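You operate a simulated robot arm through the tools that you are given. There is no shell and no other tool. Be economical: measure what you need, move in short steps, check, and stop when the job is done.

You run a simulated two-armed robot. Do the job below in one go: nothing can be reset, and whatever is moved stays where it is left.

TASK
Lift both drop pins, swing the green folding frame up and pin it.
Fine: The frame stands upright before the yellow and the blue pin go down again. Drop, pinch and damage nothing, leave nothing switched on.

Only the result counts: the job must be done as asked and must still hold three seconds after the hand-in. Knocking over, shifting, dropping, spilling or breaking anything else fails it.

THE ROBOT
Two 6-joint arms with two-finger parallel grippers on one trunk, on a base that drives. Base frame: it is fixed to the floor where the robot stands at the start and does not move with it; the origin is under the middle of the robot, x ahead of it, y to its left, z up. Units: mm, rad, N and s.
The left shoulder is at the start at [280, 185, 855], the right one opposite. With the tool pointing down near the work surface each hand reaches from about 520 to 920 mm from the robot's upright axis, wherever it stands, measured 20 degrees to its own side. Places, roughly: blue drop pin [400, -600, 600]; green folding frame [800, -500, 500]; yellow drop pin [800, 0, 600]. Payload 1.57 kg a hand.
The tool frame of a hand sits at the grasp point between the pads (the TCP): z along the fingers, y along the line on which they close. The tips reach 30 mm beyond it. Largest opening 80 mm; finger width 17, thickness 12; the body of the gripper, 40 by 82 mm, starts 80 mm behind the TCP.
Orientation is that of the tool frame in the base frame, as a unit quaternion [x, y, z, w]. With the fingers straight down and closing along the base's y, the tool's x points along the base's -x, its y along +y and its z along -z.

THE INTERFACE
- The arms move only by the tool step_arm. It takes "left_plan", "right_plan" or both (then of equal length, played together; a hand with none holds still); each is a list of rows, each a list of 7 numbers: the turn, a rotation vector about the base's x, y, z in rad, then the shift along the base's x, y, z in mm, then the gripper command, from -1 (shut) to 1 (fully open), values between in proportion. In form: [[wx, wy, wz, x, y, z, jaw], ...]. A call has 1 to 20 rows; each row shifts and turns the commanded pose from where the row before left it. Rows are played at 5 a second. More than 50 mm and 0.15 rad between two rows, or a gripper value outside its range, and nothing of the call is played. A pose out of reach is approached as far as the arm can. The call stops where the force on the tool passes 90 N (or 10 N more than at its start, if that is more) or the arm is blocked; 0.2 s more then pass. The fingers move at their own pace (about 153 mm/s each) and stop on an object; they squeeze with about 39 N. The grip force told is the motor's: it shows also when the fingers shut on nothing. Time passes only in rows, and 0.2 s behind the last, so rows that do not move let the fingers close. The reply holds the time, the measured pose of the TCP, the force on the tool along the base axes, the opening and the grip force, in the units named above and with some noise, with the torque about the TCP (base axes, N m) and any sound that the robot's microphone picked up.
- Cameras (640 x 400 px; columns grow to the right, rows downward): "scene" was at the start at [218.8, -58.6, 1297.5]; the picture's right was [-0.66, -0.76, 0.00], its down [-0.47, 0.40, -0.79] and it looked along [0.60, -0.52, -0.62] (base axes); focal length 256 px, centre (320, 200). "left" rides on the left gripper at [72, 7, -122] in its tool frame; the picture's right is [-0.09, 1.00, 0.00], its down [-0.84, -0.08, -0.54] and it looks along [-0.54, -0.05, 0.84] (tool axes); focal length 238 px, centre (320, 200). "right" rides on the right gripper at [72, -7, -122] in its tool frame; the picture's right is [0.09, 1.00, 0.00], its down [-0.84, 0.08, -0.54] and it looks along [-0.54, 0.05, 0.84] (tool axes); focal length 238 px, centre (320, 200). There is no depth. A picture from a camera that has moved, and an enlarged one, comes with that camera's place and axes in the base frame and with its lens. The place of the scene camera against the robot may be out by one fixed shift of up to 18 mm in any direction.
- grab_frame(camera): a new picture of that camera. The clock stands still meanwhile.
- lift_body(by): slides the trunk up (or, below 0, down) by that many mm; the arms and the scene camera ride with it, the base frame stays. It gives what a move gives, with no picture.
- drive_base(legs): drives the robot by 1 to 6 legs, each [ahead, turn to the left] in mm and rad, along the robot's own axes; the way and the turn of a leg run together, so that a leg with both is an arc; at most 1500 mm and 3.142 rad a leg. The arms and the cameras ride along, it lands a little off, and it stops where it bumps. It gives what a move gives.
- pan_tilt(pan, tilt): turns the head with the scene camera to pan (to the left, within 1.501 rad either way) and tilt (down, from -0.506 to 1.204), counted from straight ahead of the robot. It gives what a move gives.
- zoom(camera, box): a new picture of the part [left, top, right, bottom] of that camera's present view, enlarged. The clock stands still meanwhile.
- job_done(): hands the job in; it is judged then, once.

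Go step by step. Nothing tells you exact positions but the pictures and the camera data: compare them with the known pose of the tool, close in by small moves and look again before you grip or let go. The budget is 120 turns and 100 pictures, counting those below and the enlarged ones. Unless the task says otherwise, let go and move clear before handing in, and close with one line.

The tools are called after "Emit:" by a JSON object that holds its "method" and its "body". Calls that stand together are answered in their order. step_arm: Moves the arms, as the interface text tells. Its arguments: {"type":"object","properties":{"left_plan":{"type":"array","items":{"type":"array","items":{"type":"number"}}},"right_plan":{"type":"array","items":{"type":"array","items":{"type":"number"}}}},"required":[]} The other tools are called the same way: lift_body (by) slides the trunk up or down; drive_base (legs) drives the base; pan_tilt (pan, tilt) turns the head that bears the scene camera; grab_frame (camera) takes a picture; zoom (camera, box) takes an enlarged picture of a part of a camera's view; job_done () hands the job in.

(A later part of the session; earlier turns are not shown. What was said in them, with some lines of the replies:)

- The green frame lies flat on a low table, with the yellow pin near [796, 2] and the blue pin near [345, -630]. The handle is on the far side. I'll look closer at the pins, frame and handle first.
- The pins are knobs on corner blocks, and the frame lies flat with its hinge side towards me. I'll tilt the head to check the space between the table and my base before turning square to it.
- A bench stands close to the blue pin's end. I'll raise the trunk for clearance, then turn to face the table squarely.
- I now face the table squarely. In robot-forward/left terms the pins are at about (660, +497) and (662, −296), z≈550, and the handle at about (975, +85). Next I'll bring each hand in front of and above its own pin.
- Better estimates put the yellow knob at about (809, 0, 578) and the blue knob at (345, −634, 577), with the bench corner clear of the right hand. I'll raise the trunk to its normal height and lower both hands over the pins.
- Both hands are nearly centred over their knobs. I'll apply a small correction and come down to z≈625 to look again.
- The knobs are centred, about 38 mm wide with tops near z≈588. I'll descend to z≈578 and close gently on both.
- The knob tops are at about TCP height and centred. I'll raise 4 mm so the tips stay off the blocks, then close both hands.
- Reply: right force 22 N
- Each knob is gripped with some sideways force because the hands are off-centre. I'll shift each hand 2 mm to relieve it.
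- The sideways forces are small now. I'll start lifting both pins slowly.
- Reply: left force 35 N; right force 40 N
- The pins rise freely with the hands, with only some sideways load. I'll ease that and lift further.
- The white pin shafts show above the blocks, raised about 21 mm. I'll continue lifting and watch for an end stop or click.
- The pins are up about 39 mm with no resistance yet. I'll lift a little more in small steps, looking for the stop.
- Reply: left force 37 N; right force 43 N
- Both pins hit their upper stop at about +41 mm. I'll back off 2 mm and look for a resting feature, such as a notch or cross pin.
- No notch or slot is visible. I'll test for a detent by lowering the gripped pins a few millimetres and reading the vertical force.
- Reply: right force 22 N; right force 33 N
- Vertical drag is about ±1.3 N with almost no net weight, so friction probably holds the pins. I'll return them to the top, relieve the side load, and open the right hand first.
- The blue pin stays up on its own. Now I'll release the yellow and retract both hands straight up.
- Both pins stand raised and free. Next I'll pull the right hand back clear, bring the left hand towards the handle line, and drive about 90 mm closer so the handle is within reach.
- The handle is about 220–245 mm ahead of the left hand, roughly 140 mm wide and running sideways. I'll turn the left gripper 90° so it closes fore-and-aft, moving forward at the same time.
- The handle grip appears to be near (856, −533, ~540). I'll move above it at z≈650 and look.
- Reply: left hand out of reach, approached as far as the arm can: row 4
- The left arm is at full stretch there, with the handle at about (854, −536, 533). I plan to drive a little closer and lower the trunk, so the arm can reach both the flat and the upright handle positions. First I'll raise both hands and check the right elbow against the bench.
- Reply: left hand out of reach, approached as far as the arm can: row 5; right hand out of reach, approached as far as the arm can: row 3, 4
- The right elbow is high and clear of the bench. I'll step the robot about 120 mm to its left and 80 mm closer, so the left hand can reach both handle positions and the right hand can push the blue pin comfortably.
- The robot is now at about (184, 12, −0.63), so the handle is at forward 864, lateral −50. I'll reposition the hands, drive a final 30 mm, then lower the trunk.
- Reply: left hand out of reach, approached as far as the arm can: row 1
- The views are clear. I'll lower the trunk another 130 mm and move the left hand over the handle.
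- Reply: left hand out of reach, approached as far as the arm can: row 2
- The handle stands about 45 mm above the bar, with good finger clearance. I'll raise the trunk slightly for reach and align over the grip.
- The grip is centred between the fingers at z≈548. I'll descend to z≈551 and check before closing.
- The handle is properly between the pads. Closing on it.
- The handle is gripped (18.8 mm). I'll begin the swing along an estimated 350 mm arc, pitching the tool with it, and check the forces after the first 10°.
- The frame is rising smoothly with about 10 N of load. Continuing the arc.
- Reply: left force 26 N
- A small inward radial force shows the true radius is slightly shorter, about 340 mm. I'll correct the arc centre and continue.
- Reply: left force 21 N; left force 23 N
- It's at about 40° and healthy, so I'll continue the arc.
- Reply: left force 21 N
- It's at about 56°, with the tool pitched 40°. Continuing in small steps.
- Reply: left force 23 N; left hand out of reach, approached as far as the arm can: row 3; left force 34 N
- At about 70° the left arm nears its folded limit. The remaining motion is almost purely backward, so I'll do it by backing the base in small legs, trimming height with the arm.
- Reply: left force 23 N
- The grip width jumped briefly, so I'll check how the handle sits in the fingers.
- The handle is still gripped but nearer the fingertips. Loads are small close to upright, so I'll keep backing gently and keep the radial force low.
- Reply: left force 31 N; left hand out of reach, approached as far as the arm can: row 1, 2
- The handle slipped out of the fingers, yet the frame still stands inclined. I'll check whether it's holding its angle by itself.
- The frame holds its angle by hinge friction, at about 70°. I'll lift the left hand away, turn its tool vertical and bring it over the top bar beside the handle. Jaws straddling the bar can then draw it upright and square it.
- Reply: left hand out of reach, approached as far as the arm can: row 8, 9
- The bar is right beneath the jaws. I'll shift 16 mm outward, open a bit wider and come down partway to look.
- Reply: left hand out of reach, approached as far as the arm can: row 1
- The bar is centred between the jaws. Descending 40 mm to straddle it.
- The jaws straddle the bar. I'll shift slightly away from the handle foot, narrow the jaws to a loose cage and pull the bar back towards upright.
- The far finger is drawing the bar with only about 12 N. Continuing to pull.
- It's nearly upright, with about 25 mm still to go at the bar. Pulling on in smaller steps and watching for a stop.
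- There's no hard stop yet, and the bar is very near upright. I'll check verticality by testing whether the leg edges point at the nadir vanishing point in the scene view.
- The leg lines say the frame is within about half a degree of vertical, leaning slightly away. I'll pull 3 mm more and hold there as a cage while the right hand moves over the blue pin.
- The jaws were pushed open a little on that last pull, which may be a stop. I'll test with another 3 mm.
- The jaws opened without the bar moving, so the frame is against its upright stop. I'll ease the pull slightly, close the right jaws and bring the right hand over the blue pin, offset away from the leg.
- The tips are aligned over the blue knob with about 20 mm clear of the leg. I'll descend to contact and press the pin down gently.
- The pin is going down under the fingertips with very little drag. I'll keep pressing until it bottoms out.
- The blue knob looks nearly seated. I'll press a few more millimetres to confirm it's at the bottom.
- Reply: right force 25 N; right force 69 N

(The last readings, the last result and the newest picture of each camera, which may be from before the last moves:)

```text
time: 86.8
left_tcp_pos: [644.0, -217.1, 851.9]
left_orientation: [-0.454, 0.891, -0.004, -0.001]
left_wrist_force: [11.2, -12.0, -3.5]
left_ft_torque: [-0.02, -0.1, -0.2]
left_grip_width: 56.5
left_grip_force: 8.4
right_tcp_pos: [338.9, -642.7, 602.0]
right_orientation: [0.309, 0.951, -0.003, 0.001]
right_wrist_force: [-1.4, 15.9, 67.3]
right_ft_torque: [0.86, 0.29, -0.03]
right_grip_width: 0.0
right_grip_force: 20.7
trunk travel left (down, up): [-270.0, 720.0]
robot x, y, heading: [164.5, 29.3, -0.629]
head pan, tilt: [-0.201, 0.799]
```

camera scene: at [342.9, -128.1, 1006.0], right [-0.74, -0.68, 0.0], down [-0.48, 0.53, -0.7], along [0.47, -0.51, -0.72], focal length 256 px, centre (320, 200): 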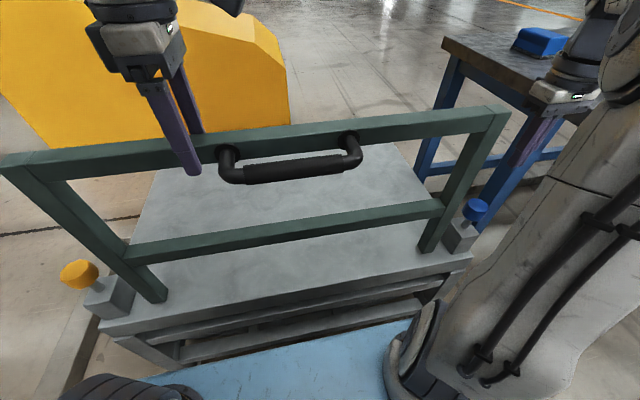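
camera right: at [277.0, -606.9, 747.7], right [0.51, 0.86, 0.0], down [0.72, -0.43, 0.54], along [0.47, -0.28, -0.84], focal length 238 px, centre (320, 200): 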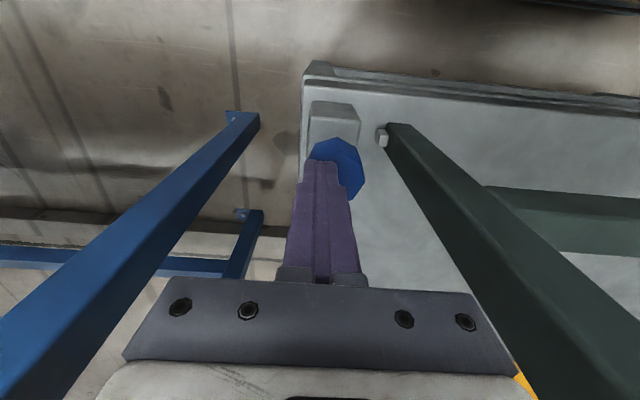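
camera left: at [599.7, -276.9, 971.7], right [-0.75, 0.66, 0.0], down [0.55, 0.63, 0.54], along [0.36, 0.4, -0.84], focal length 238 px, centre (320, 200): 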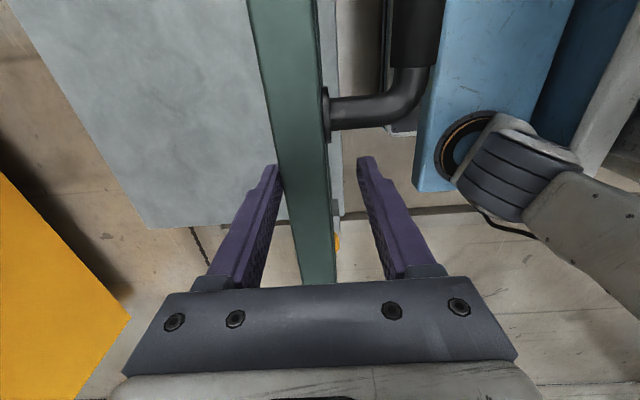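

The blue pin is firmly bottomed. I'll release the right hand upwards, open the left jaws and lift off the bar, then confirm the frame still stands.

Emit:
{"method": "step_arm", "body": {"left_plan": [[0, 0, 0, 0, 0, 0, 0.4], [0, 0, 0, 2.4, -1.7, 0, 0.8], [0, 0, 0, 4.1, -2.9, 0, 0.8], [0, 0, 0, 0, 0, 30, 0.8], [0, 0, 0, 0, 0, 40, 0.8], [0, 0, 0, 0, 0, 30, 0.8]], "right_plan": [[0, 0, 0, 0, 0, 5, -1], [0, 0, 0, 0, 0, 20, -1], [0, 0, 0, 0, 0, 40, -1], [0, 0, 0, 0, 0, 45, -1], [0, 0, 0, 0, 0, 45, -1], [0, 0, 0, 0, 0, 45, -1]]}}

Emit:
{"method": "grab_frame", "body": {"camera": "scene"}}

```text
time: 88.2
left_tcp_pos: [648.4, -221.8, 937.2]
left_orientation: [-0.454, 0.891, -0.003, -0.001]
left_wrist_force: [0.0, -0.2, -0.1]
left_ft_torque: [0.01, 0.02, -0.02]
left_grip_width: 71.8
left_grip_force: 0.0
left hand out of reach, approached as far as the arm can: row 6
right_tcp_pos: [340.5, -643.2, 798.1]
right_orientation: [0.309, 0.951, -0.001, 0.0]
right_wrist_force: [0.7, -0.3, -0.4]
right_ft_torque: [0.01, 0.01, 0.0]
right_grip_width: 0.2
right_grip_force: 21.3
trunk travel left (down, up): [-270.0, 720.0]
robot x, y, heading: [164.0, 31.1, -0.63]
head pan, tilt: [-0.201, 0.799]
```

```text
13 pictures are left
camera scene: at [342.6, -127.9, 1006.0], right [-0.74, -0.68, 0.0], down [-0.48, 0.53, -0.7], along [0.47, -0.51, -0.72], focal length 256 px, centre (320, 200)
```

scene: 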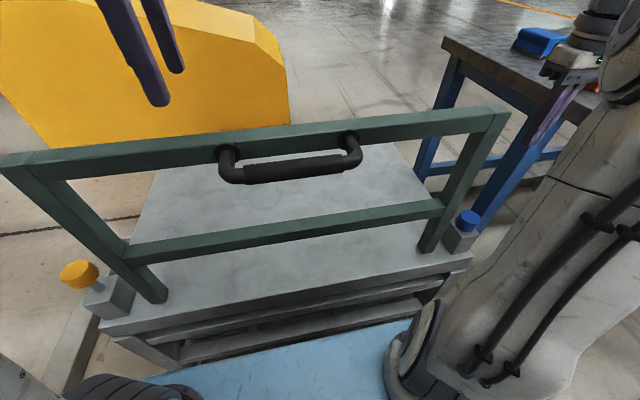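

The frame stands with the blue pin down. Next I'll raise the trunk, back up 110 mm, and take the left hand (rotated back) over the yellow pin on its outer side.

Emit:
{"method": "lift_body", "body": {"by": 150}}

Emit:
{"method": "drive_base", "body": {"legs": [[-110, 0]]}}

Emit:
{"method": "step_arm", "body": {"left_plan": [[0, 0, -0.1428, 23, 15.9, -8, 0], [0, 0, -0.1428, 23, 15.9, -8, -0.5], [0, 0, -0.1428, 23, 15.9, -8, -1], [0, 0, -0.1428, 23, 15.9, -8, -1], [0, 0, -0.1428, 23, 15.9, -8, -1], [0, 0, -0.1428, 23, 15.9, -8, -1], [0, 0, -0.1428, 23, 15.9, -8, -1], [0, 0, -0.1428, 23, 15.9, -8, -1], [0, 0, -0.1428, 23, 15.9, -8, -1], [0, 0, -0.1428, 23, 15.9, -8, -1], [0, 0, -0.1428, 23, 15.9, -8, -1]]}}

Emit:
{"method": "grab_frame", "body": {"camera": "left"}}

```text
time: 90.0
left_tcp_pos: [648.5, -221.9, 1087.0]
left_orientation: [-0.454, 0.891, -0.004, 0.0]
left_wrist_force: [0.3, -0.4, -0.6]
left_ft_torque: [-0.04, 0.0, -0.04]
left_grip_width: 71.7
left_grip_force: 0.1
right_tcp_pos: [339.8, -642.4, 947.3]
right_orientation: [0.309, 0.951, 0.0, 0.0]
right_wrist_force: [0.2, 0.7, 0.3]
right_ft_torque: [-0.02, 0.0, 0.01]
right_grip_width: 0.0
right_grip_force: 21.0
trunk travel left (down, up): [-420.0, 570.0]
robot x, y, heading: [171.0, 27.7, -0.632]
head pan, tilt: [-0.201, 0.799]
```

```text
time: 91.2
left_tcp_pos: [560.2, -156.7, 1086.5]
left_orientation: [-0.454, 0.891, -0.003, 0.0]
left_wrist_force: [-0.2, -0.5, -0.7]
left_ft_torque: [0.01, -0.04, 0.02]
left_grip_width: 71.9
left_grip_force: 0.0
right_tcp_pos: [251.4, -577.4, 948.2]
right_orientation: [0.309, 0.951, 0.0, 0.0]
right_wrist_force: [-1.0, -0.2, 1.0]
right_ft_torque: [0.0, 0.02, 0.02]
right_grip_width: 0.0
right_grip_force: 21.6
trunk travel left (down, up): [-420.0, 570.0]
robot x, y, heading: [75.9, 93.4, -0.628]
head pan, tilt: [-0.201, 0.799]
```

```text
time: 93.5
left_tcp_pos: [811.9, 18.7, 997.7]
left_orientation: [0.31, 0.951, -0.001, -0.002]
left_wrist_force: [-1.7, -0.7, 0.5]
left_ft_torque: [0.02, 0.0, 0.0]
left_grip_width: 0.1
left_grip_force: 21.2
right_tcp_pos: [251.0, -578.2, 948.0]
right_orientation: [0.308, 0.951, 0.0, 0.0]
right_wrist_force: [-0.4, 0.4, 0.0]
right_ft_torque: [-0.01, -0.04, -0.02]
right_grip_width: 0.1
right_grip_force: 21.3
trunk travel left (down, up): [-420.0, 570.0]
robot x, y, heading: [78.3, 91.5, -0.627]
head pan, tilt: [-0.201, 0.799]
```

```text
12 pictures are left
camera left: at [758.5, 65.5, 1120.1], right [0.66, 0.75, -0.01], down [0.63, -0.55, 0.54], along [0.4, -0.36, -0.84], focal length 238 px, centre (320, 200)
```

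left: 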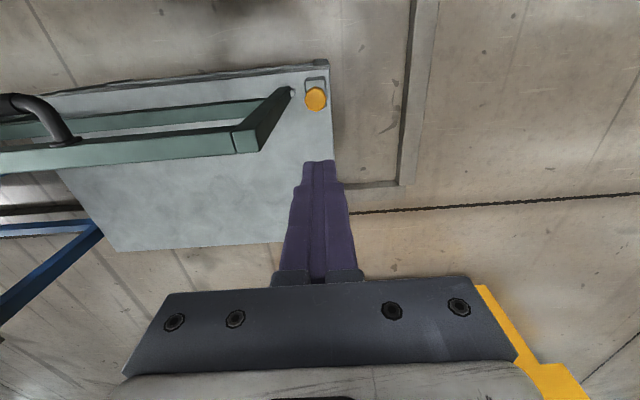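

The yellow knob lies slightly inward of the fingertips, as planned. I'll descend beside the leg and re-check.

Emit:
{"method": "step_arm", "body": {"left_plan": [[0, 0, 0, 0, 0, -45, -1], [0, 0, 0, 0, 0, -45, -1], [0, 0, 0, 0, 0, -45, -1], [0, 0, 0, 0, 0, -45, -1], [0, 0, 0, 0, 0, -45, -1], [0, 0, 0, 0, 0, -43, -1]]}}

Emit:
{"method": "grab_frame", "body": {"camera": "left"}}

```text
time: 95.0
left_tcp_pos: [812.8, 17.6, 730.0]
left_orientation: [0.309, 0.951, -0.003, -0.002]
left_wrist_force: [-0.7, -0.4, 0.2]
left_ft_torque: [-0.01, 0.01, 0.02]
left_grip_width: 0.0
left_grip_force: 21.2
right_tcp_pos: [250.5, -577.2, 949.4]
right_orientation: [0.309, 0.951, -0.001, 0.001]
right_wrist_force: [0.2, -0.1, 0.3]
right_ft_torque: [0.0, -0.04, 0.03]
right_grip_width: 0.0
right_grip_force: 21.3
trunk travel left (down, up): [-420.0, 570.0]
robot x, y, heading: [75.1, 92.2, -0.626]
head pan, tilt: [-0.201, 0.799]
```

```text
11 pictures are left
camera left: at [758.7, 63.5, 851.5], right [0.66, 0.75, 0.0], down [0.63, -0.55, 0.54], along [0.4, -0.36, -0.84], focal length 238 px, centre (320, 200)
```

left: 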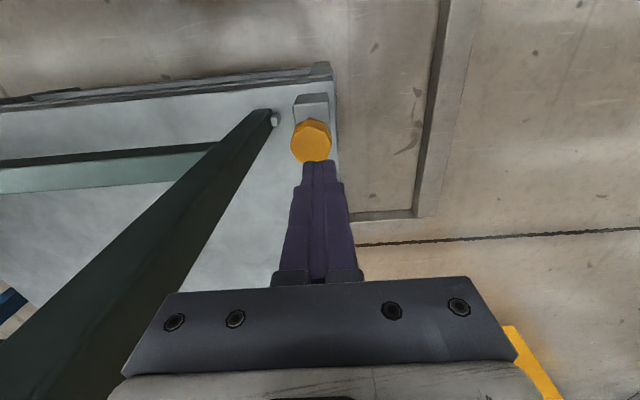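

The knob is 8 mm further ahead, so I'll correct, descend to contact and press the yellow pin down.

Emit:
{"method": "step_arm", "body": {"left_plan": [[0, 0, 0, 4.9, -3.5, -30, -1], [0, 0, 0, 0, 0, -30, -1], [0, 0, 0, 0, 0, -15, -1], [0, 0, 0, 0, 0, -5, -1], [0, 0, 0, 0, 0, -5, -1]]}}

Emit:
{"method": "step_arm", "body": {"left_plan": [[0, 0, 0, 0, 0, -4, -1], [0, 0, 0, 0, 0, -4, -1], [0, 0, 0, 0, 0, -4, -1], [0, 0, 0, 0, 0, -4, -1]]}}

Emit:
{"method": "grab_frame", "body": {"camera": "left"}}

```text
time: 96.2
left_tcp_pos: [818.2, 14.2, 645.5]
left_orientation: [0.309, 0.951, -0.003, -0.003]
left_wrist_force: [0.4, -1.0, 0.7]
left_ft_torque: [0.0, -0.02, 0.01]
left_grip_width: 0.1
left_grip_force: 21.3
right_tcp_pos: [251.1, -577.4, 948.1]
right_orientation: [0.31, 0.951, 0.0, 0.0]
right_wrist_force: [-0.5, -0.3, 0.3]
right_ft_torque: [0.0, -0.02, 0.01]
right_grip_width: 0.2
right_grip_force: 20.8
trunk travel left (down, up): [-420.0, 570.0]
robot x, y, heading: [78.3, 95.1, -0.628]
head pan, tilt: [-0.201, 0.799]
```

```text
time: 97.2
left_tcp_pos: [818.3, 13.6, 630.7]
left_orientation: [0.309, 0.951, -0.002, -0.002]
left_wrist_force: [0.2, 0.6, 0.0]
left_ft_torque: [-0.01, -0.01, -0.02]
left_grip_width: 0.0
left_grip_force: 21.8
right_tcp_pos: [250.8, -578.5, 948.4]
right_orientation: [0.309, 0.951, 0.001, -0.001]
right_wrist_force: [0.1, 0.1, 0.3]
right_ft_torque: [0.05, -0.01, 0.01]
right_grip_width: 0.0
right_grip_force: 21.1
trunk travel left (down, up): [-420.0, 570.0]
robot x, y, heading: [76.2, 92.7, -0.627]
head pan, tilt: [-0.201, 0.799]
```

```text
10 pictures are left
camera left: at [764.5, 60.4, 751.6], right [0.66, 0.75, -0.01], down [0.64, -0.55, 0.54], along [0.4, -0.36, -0.84], focal length 238 px, centre (320, 200)
```

left: 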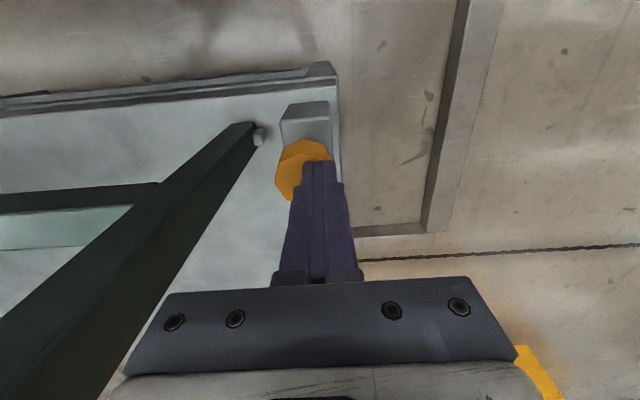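

The tips bear on the knob. Pressing on down until it bottoms.

Emit:
{"method": "step_arm", "body": {"left_plan": [[0, 0, 0, 0, 0, -4, -1], [0, 0, 0, 0, 0, -4, -1], [0, 0, 0, 0, 0, -4, -1], [0, 0, 0, 0, 0, -4, -1], [0, 0, 0, 0, 0, -3, -1]]}}

Emit:
{"method": "step_arm", "body": {"left_plan": [[0, 0, 0, 0, 0, -3, -1], [0, 0, 0, 0, 0, -3, -1], [0, 0, 0, 0, 0, -2, -1]]}}

```text
time: 98.3
left_tcp_pos: [818.9, 15.5, 610.7]
left_orientation: [0.309, 0.951, -0.001, -0.003]
left_wrist_force: [-0.3, -0.2, -0.9]
left_ft_torque: [-0.02, 0.01, 0.03]
left_grip_width: 0.0
left_grip_force: 21.0
right_tcp_pos: [249.7, -577.3, 947.5]
right_orientation: [0.309, 0.951, 0.0, 0.0]
right_wrist_force: [-0.1, -0.3, -0.4]
right_ft_torque: [0.02, -0.01, -0.02]
right_grip_width: 0.0
right_grip_force: 21.7
trunk travel left (down, up): [-420.0, 570.0]
robot x, y, heading: [73.5, 92.3, -0.634]
head pan, tilt: [-0.201, 0.799]
```

```text
time: 99.2
left_tcp_pos: [819.6, 15.0, 601.4]
left_orientation: [0.309, 0.951, -0.002, -0.002]
left_wrist_force: [0.2, -0.2, 1.2]
left_ft_torque: [-0.05, -0.04, -0.04]
left_grip_width: 0.1
left_grip_force: 21.1
right_tcp_pos: [251.4, -578.5, 947.8]
right_orientation: [0.309, 0.951, 0.0, 0.0]
right_wrist_force: [0.1, 0.0, -1.3]
right_ft_torque: [0.03, -0.01, 0.02]
right_grip_width: 0.0
right_grip_force: 21.8
trunk travel left (down, up): [-420.0, 570.0]
robot x, y, heading: [75.2, 90.8, -0.629]
head pan, tilt: [-0.201, 0.799]
```

Emit:
{"method": "step_arm", "body": {"left_plan": [[0, 0, 0, 0, 0, -2, -1], [0, 0, 0, 0, 0, -2, -1]]}}

Emit:
{"method": "grab_frame", "body": {"camera": "left"}}

```text
time: 99.8
left_tcp_pos: [816.8, 15.5, 602.0]
left_orientation: [0.309, 0.951, -0.001, -0.001]
left_wrist_force: [-8.7, 1.0, 41.0]
left_ft_torque: [0.09, 0.26, 0.0]
left_grip_width: 0.0
left_grip_force: 21.5
right_tcp_pos: [251.1, -577.7, 948.9]
right_orientation: [0.309, 0.951, -0.001, 0.0]
right_wrist_force: [0.0, 0.1, 0.1]
right_ft_torque: [0.0, 0.0, 0.0]
right_grip_width: 0.4
right_grip_force: 21.5
trunk travel left (down, up): [-420.0, 570.0]
robot x, y, heading: [76.3, 95.3, -0.626]
head pan, tilt: [-0.201, 0.799]
```

```text
9 pictures are left
camera left: at [763.5, 61.4, 723.4], right [0.66, 0.75, 0.0], down [0.63, -0.55, 0.54], along [0.41, -0.36, -0.84], focal length 238 px, centre (320, 200)
```

left: 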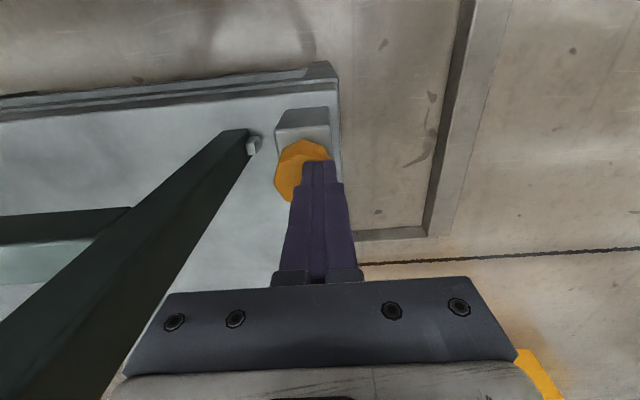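

The yellow pin bottomed at the same height as the blue. I'll retract the left hand straight up, back off, and take final views.

Emit:
{"method": "step_arm", "body": {"left_plan": [[0, 0, 0, 0, 0, 8, -1], [0, 0, 0, 0, 0, 40, -1], [0, 0, 0, 0, 0, 45, -1], [0, 0, 0, 0, 0, 45, -1], [0, 0, 0, 0, 0, 45, -0.5], [0, 0, 0, 0, 0, 45, 0], [0, 0, 0, 0, 0, 45, 0], [0, 0, 0, 0, 0, 45, 0]]}}

Emit:
{"method": "drive_base", "body": {"legs": [[-120, 0]]}}

Emit:
{"method": "pan_tilt", "body": {"pan": -0.15, "tilt": 0.6}}

Emit:
{"method": "grab_frame", "body": {"camera": "scene"}}

Emit:
{"method": "grab_frame", "body": {"camera": "left"}}

```text
time: 101.5
left_tcp_pos: [816.4, 13.4, 916.9]
left_orientation: [0.308, 0.951, -0.001, -0.003]
left_wrist_force: [0.3, -0.1, -1.0]
left_ft_torque: [0.04, 0.01, 0.02]
left_grip_width: 39.9
left_grip_force: 0.1
right_tcp_pos: [250.6, -578.7, 948.2]
right_orientation: [0.309, 0.951, 0.0, 0.001]
right_wrist_force: [0.8, 0.1, -0.2]
right_ft_torque: [0.01, 0.01, -0.01]
right_grip_width: 0.0
right_grip_force: 20.8
trunk travel left (down, up): [-420.0, 570.0]
robot x, y, heading: [74.4, 93.4, -0.626]
head pan, tilt: [-0.201, 0.799]
```

```text
time: 102.8
left_tcp_pos: [717.0, 87.7, 916.1]
left_orientation: [0.308, 0.951, -0.003, -0.002]
left_wrist_force: [-0.5, -0.5, -0.6]
left_ft_torque: [0.03, 0.0, 0.01]
left_grip_width: 40.1
left_grip_force: 0.1
right_tcp_pos: [152.6, -506.7, 947.2]
right_orientation: [0.309, 0.951, 0.001, 0.0]
right_wrist_force: [0.5, -0.4, -0.1]
right_ft_torque: [0.0, -0.01, 0.03]
right_grip_width: 0.2
right_grip_force: 21.0
trunk travel left (down, up): [-420.0, 570.0]
robot x, y, heading: [-19.1, 164.7, -0.627]
head pan, tilt: [-0.201, 0.799]
```

```text
time: 103.5
left_tcp_pos: [718.9, 87.3, 915.5]
left_orientation: [0.307, 0.952, -0.002, -0.002]
left_wrist_force: [0.7, -0.2, 0.9]
left_ft_torque: [0.03, -0.02, 0.01]
left_grip_width: 40.1
left_grip_force: 0.0
right_tcp_pos: [153.4, -506.4, 947.5]
right_orientation: [0.308, 0.951, 0.001, 0.001]
right_wrist_force: [0.5, -0.6, 0.0]
right_ft_torque: [0.01, 0.0, -0.03]
right_grip_width: 0.3
right_grip_force: 21.5
trunk travel left (down, up): [-420.0, 570.0]
robot x, y, heading: [-20.3, 166.6, -0.628]
head pan, tilt: [-0.15, 0.6]
```

```text
8 pictures are left
camera scene: at [163.4, 6.5, 1172.9], right [-0.7, -0.71, 0.0], down [-0.4, 0.4, -0.82], along [0.59, -0.58, -0.57], focal length 256 px, centre (320, 200)
```

scene: 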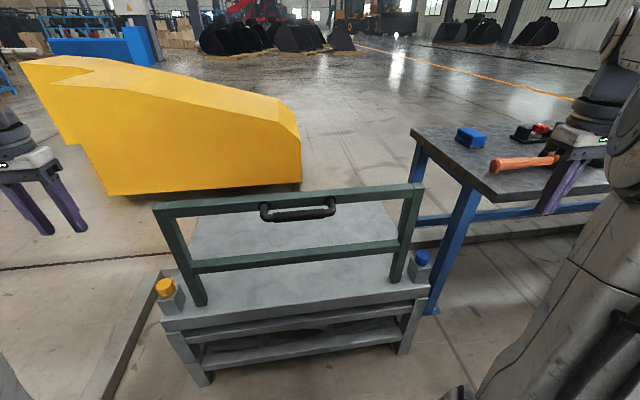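

```text
7 pictures are left
camera left: at [663.7, 133.1, 1037.8], right [0.66, 0.75, -0.01], down [0.64, -0.55, 0.54], along [0.4, -0.36, -0.84], focal length 238 px, centre (320, 200)
```

left: 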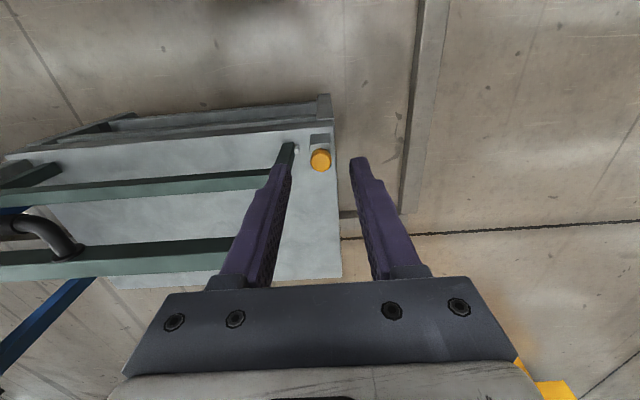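

The frame stands upright with both hands clear. One close look to confirm both pins are seated.

Emit:
{"method": "zoom", "body": {"camera": "scene", "box": [140, 170, 240, 320]}}

Emit:
{"method": "zoom", "body": {"camera": "scene", "box": [370, 170, 450, 300]}}

```text
2.67 times, centred on (190, 245) of scene
camera zoom: at [163.4, 6.5, 1172.9], right [-0.7, -0.71, 0.0], down [-0.4, 0.4, -0.82], along [0.59, -0.58, -0.57], focal length 684 px, centre (667, 80)
```

zoom: 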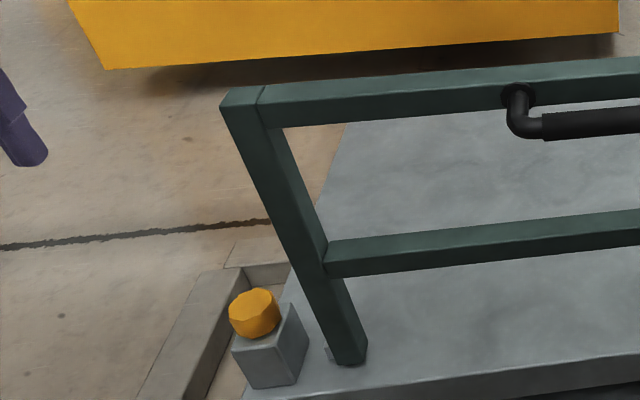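

```text
3.08 times, centred on (410, 235) of scene
camera zoom: at [163.4, 6.5, 1172.9], right [-0.7, -0.71, 0.0], down [-0.4, 0.4, -0.82], along [0.59, -0.58, -0.57], focal length 789 px, centre (43, 92)
```

zoom: 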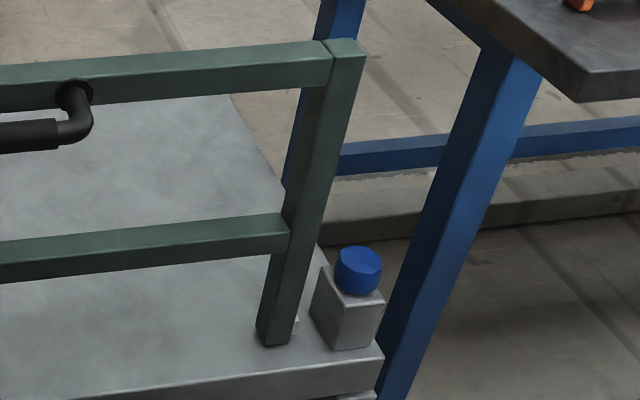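

Both knobs sit on their blocks, the frame stands upright, and nothing else has been disturbed. Handing in.

Emit:
{"method": "job_done", "body": {}}

```text
The job is handed in.
```

The green frame stands upright against its stop, the blue and yellow pins are pressed fully down, and both hands are clear; the handle slipped from the left gripper once mid-swing, but the frame held its angle.
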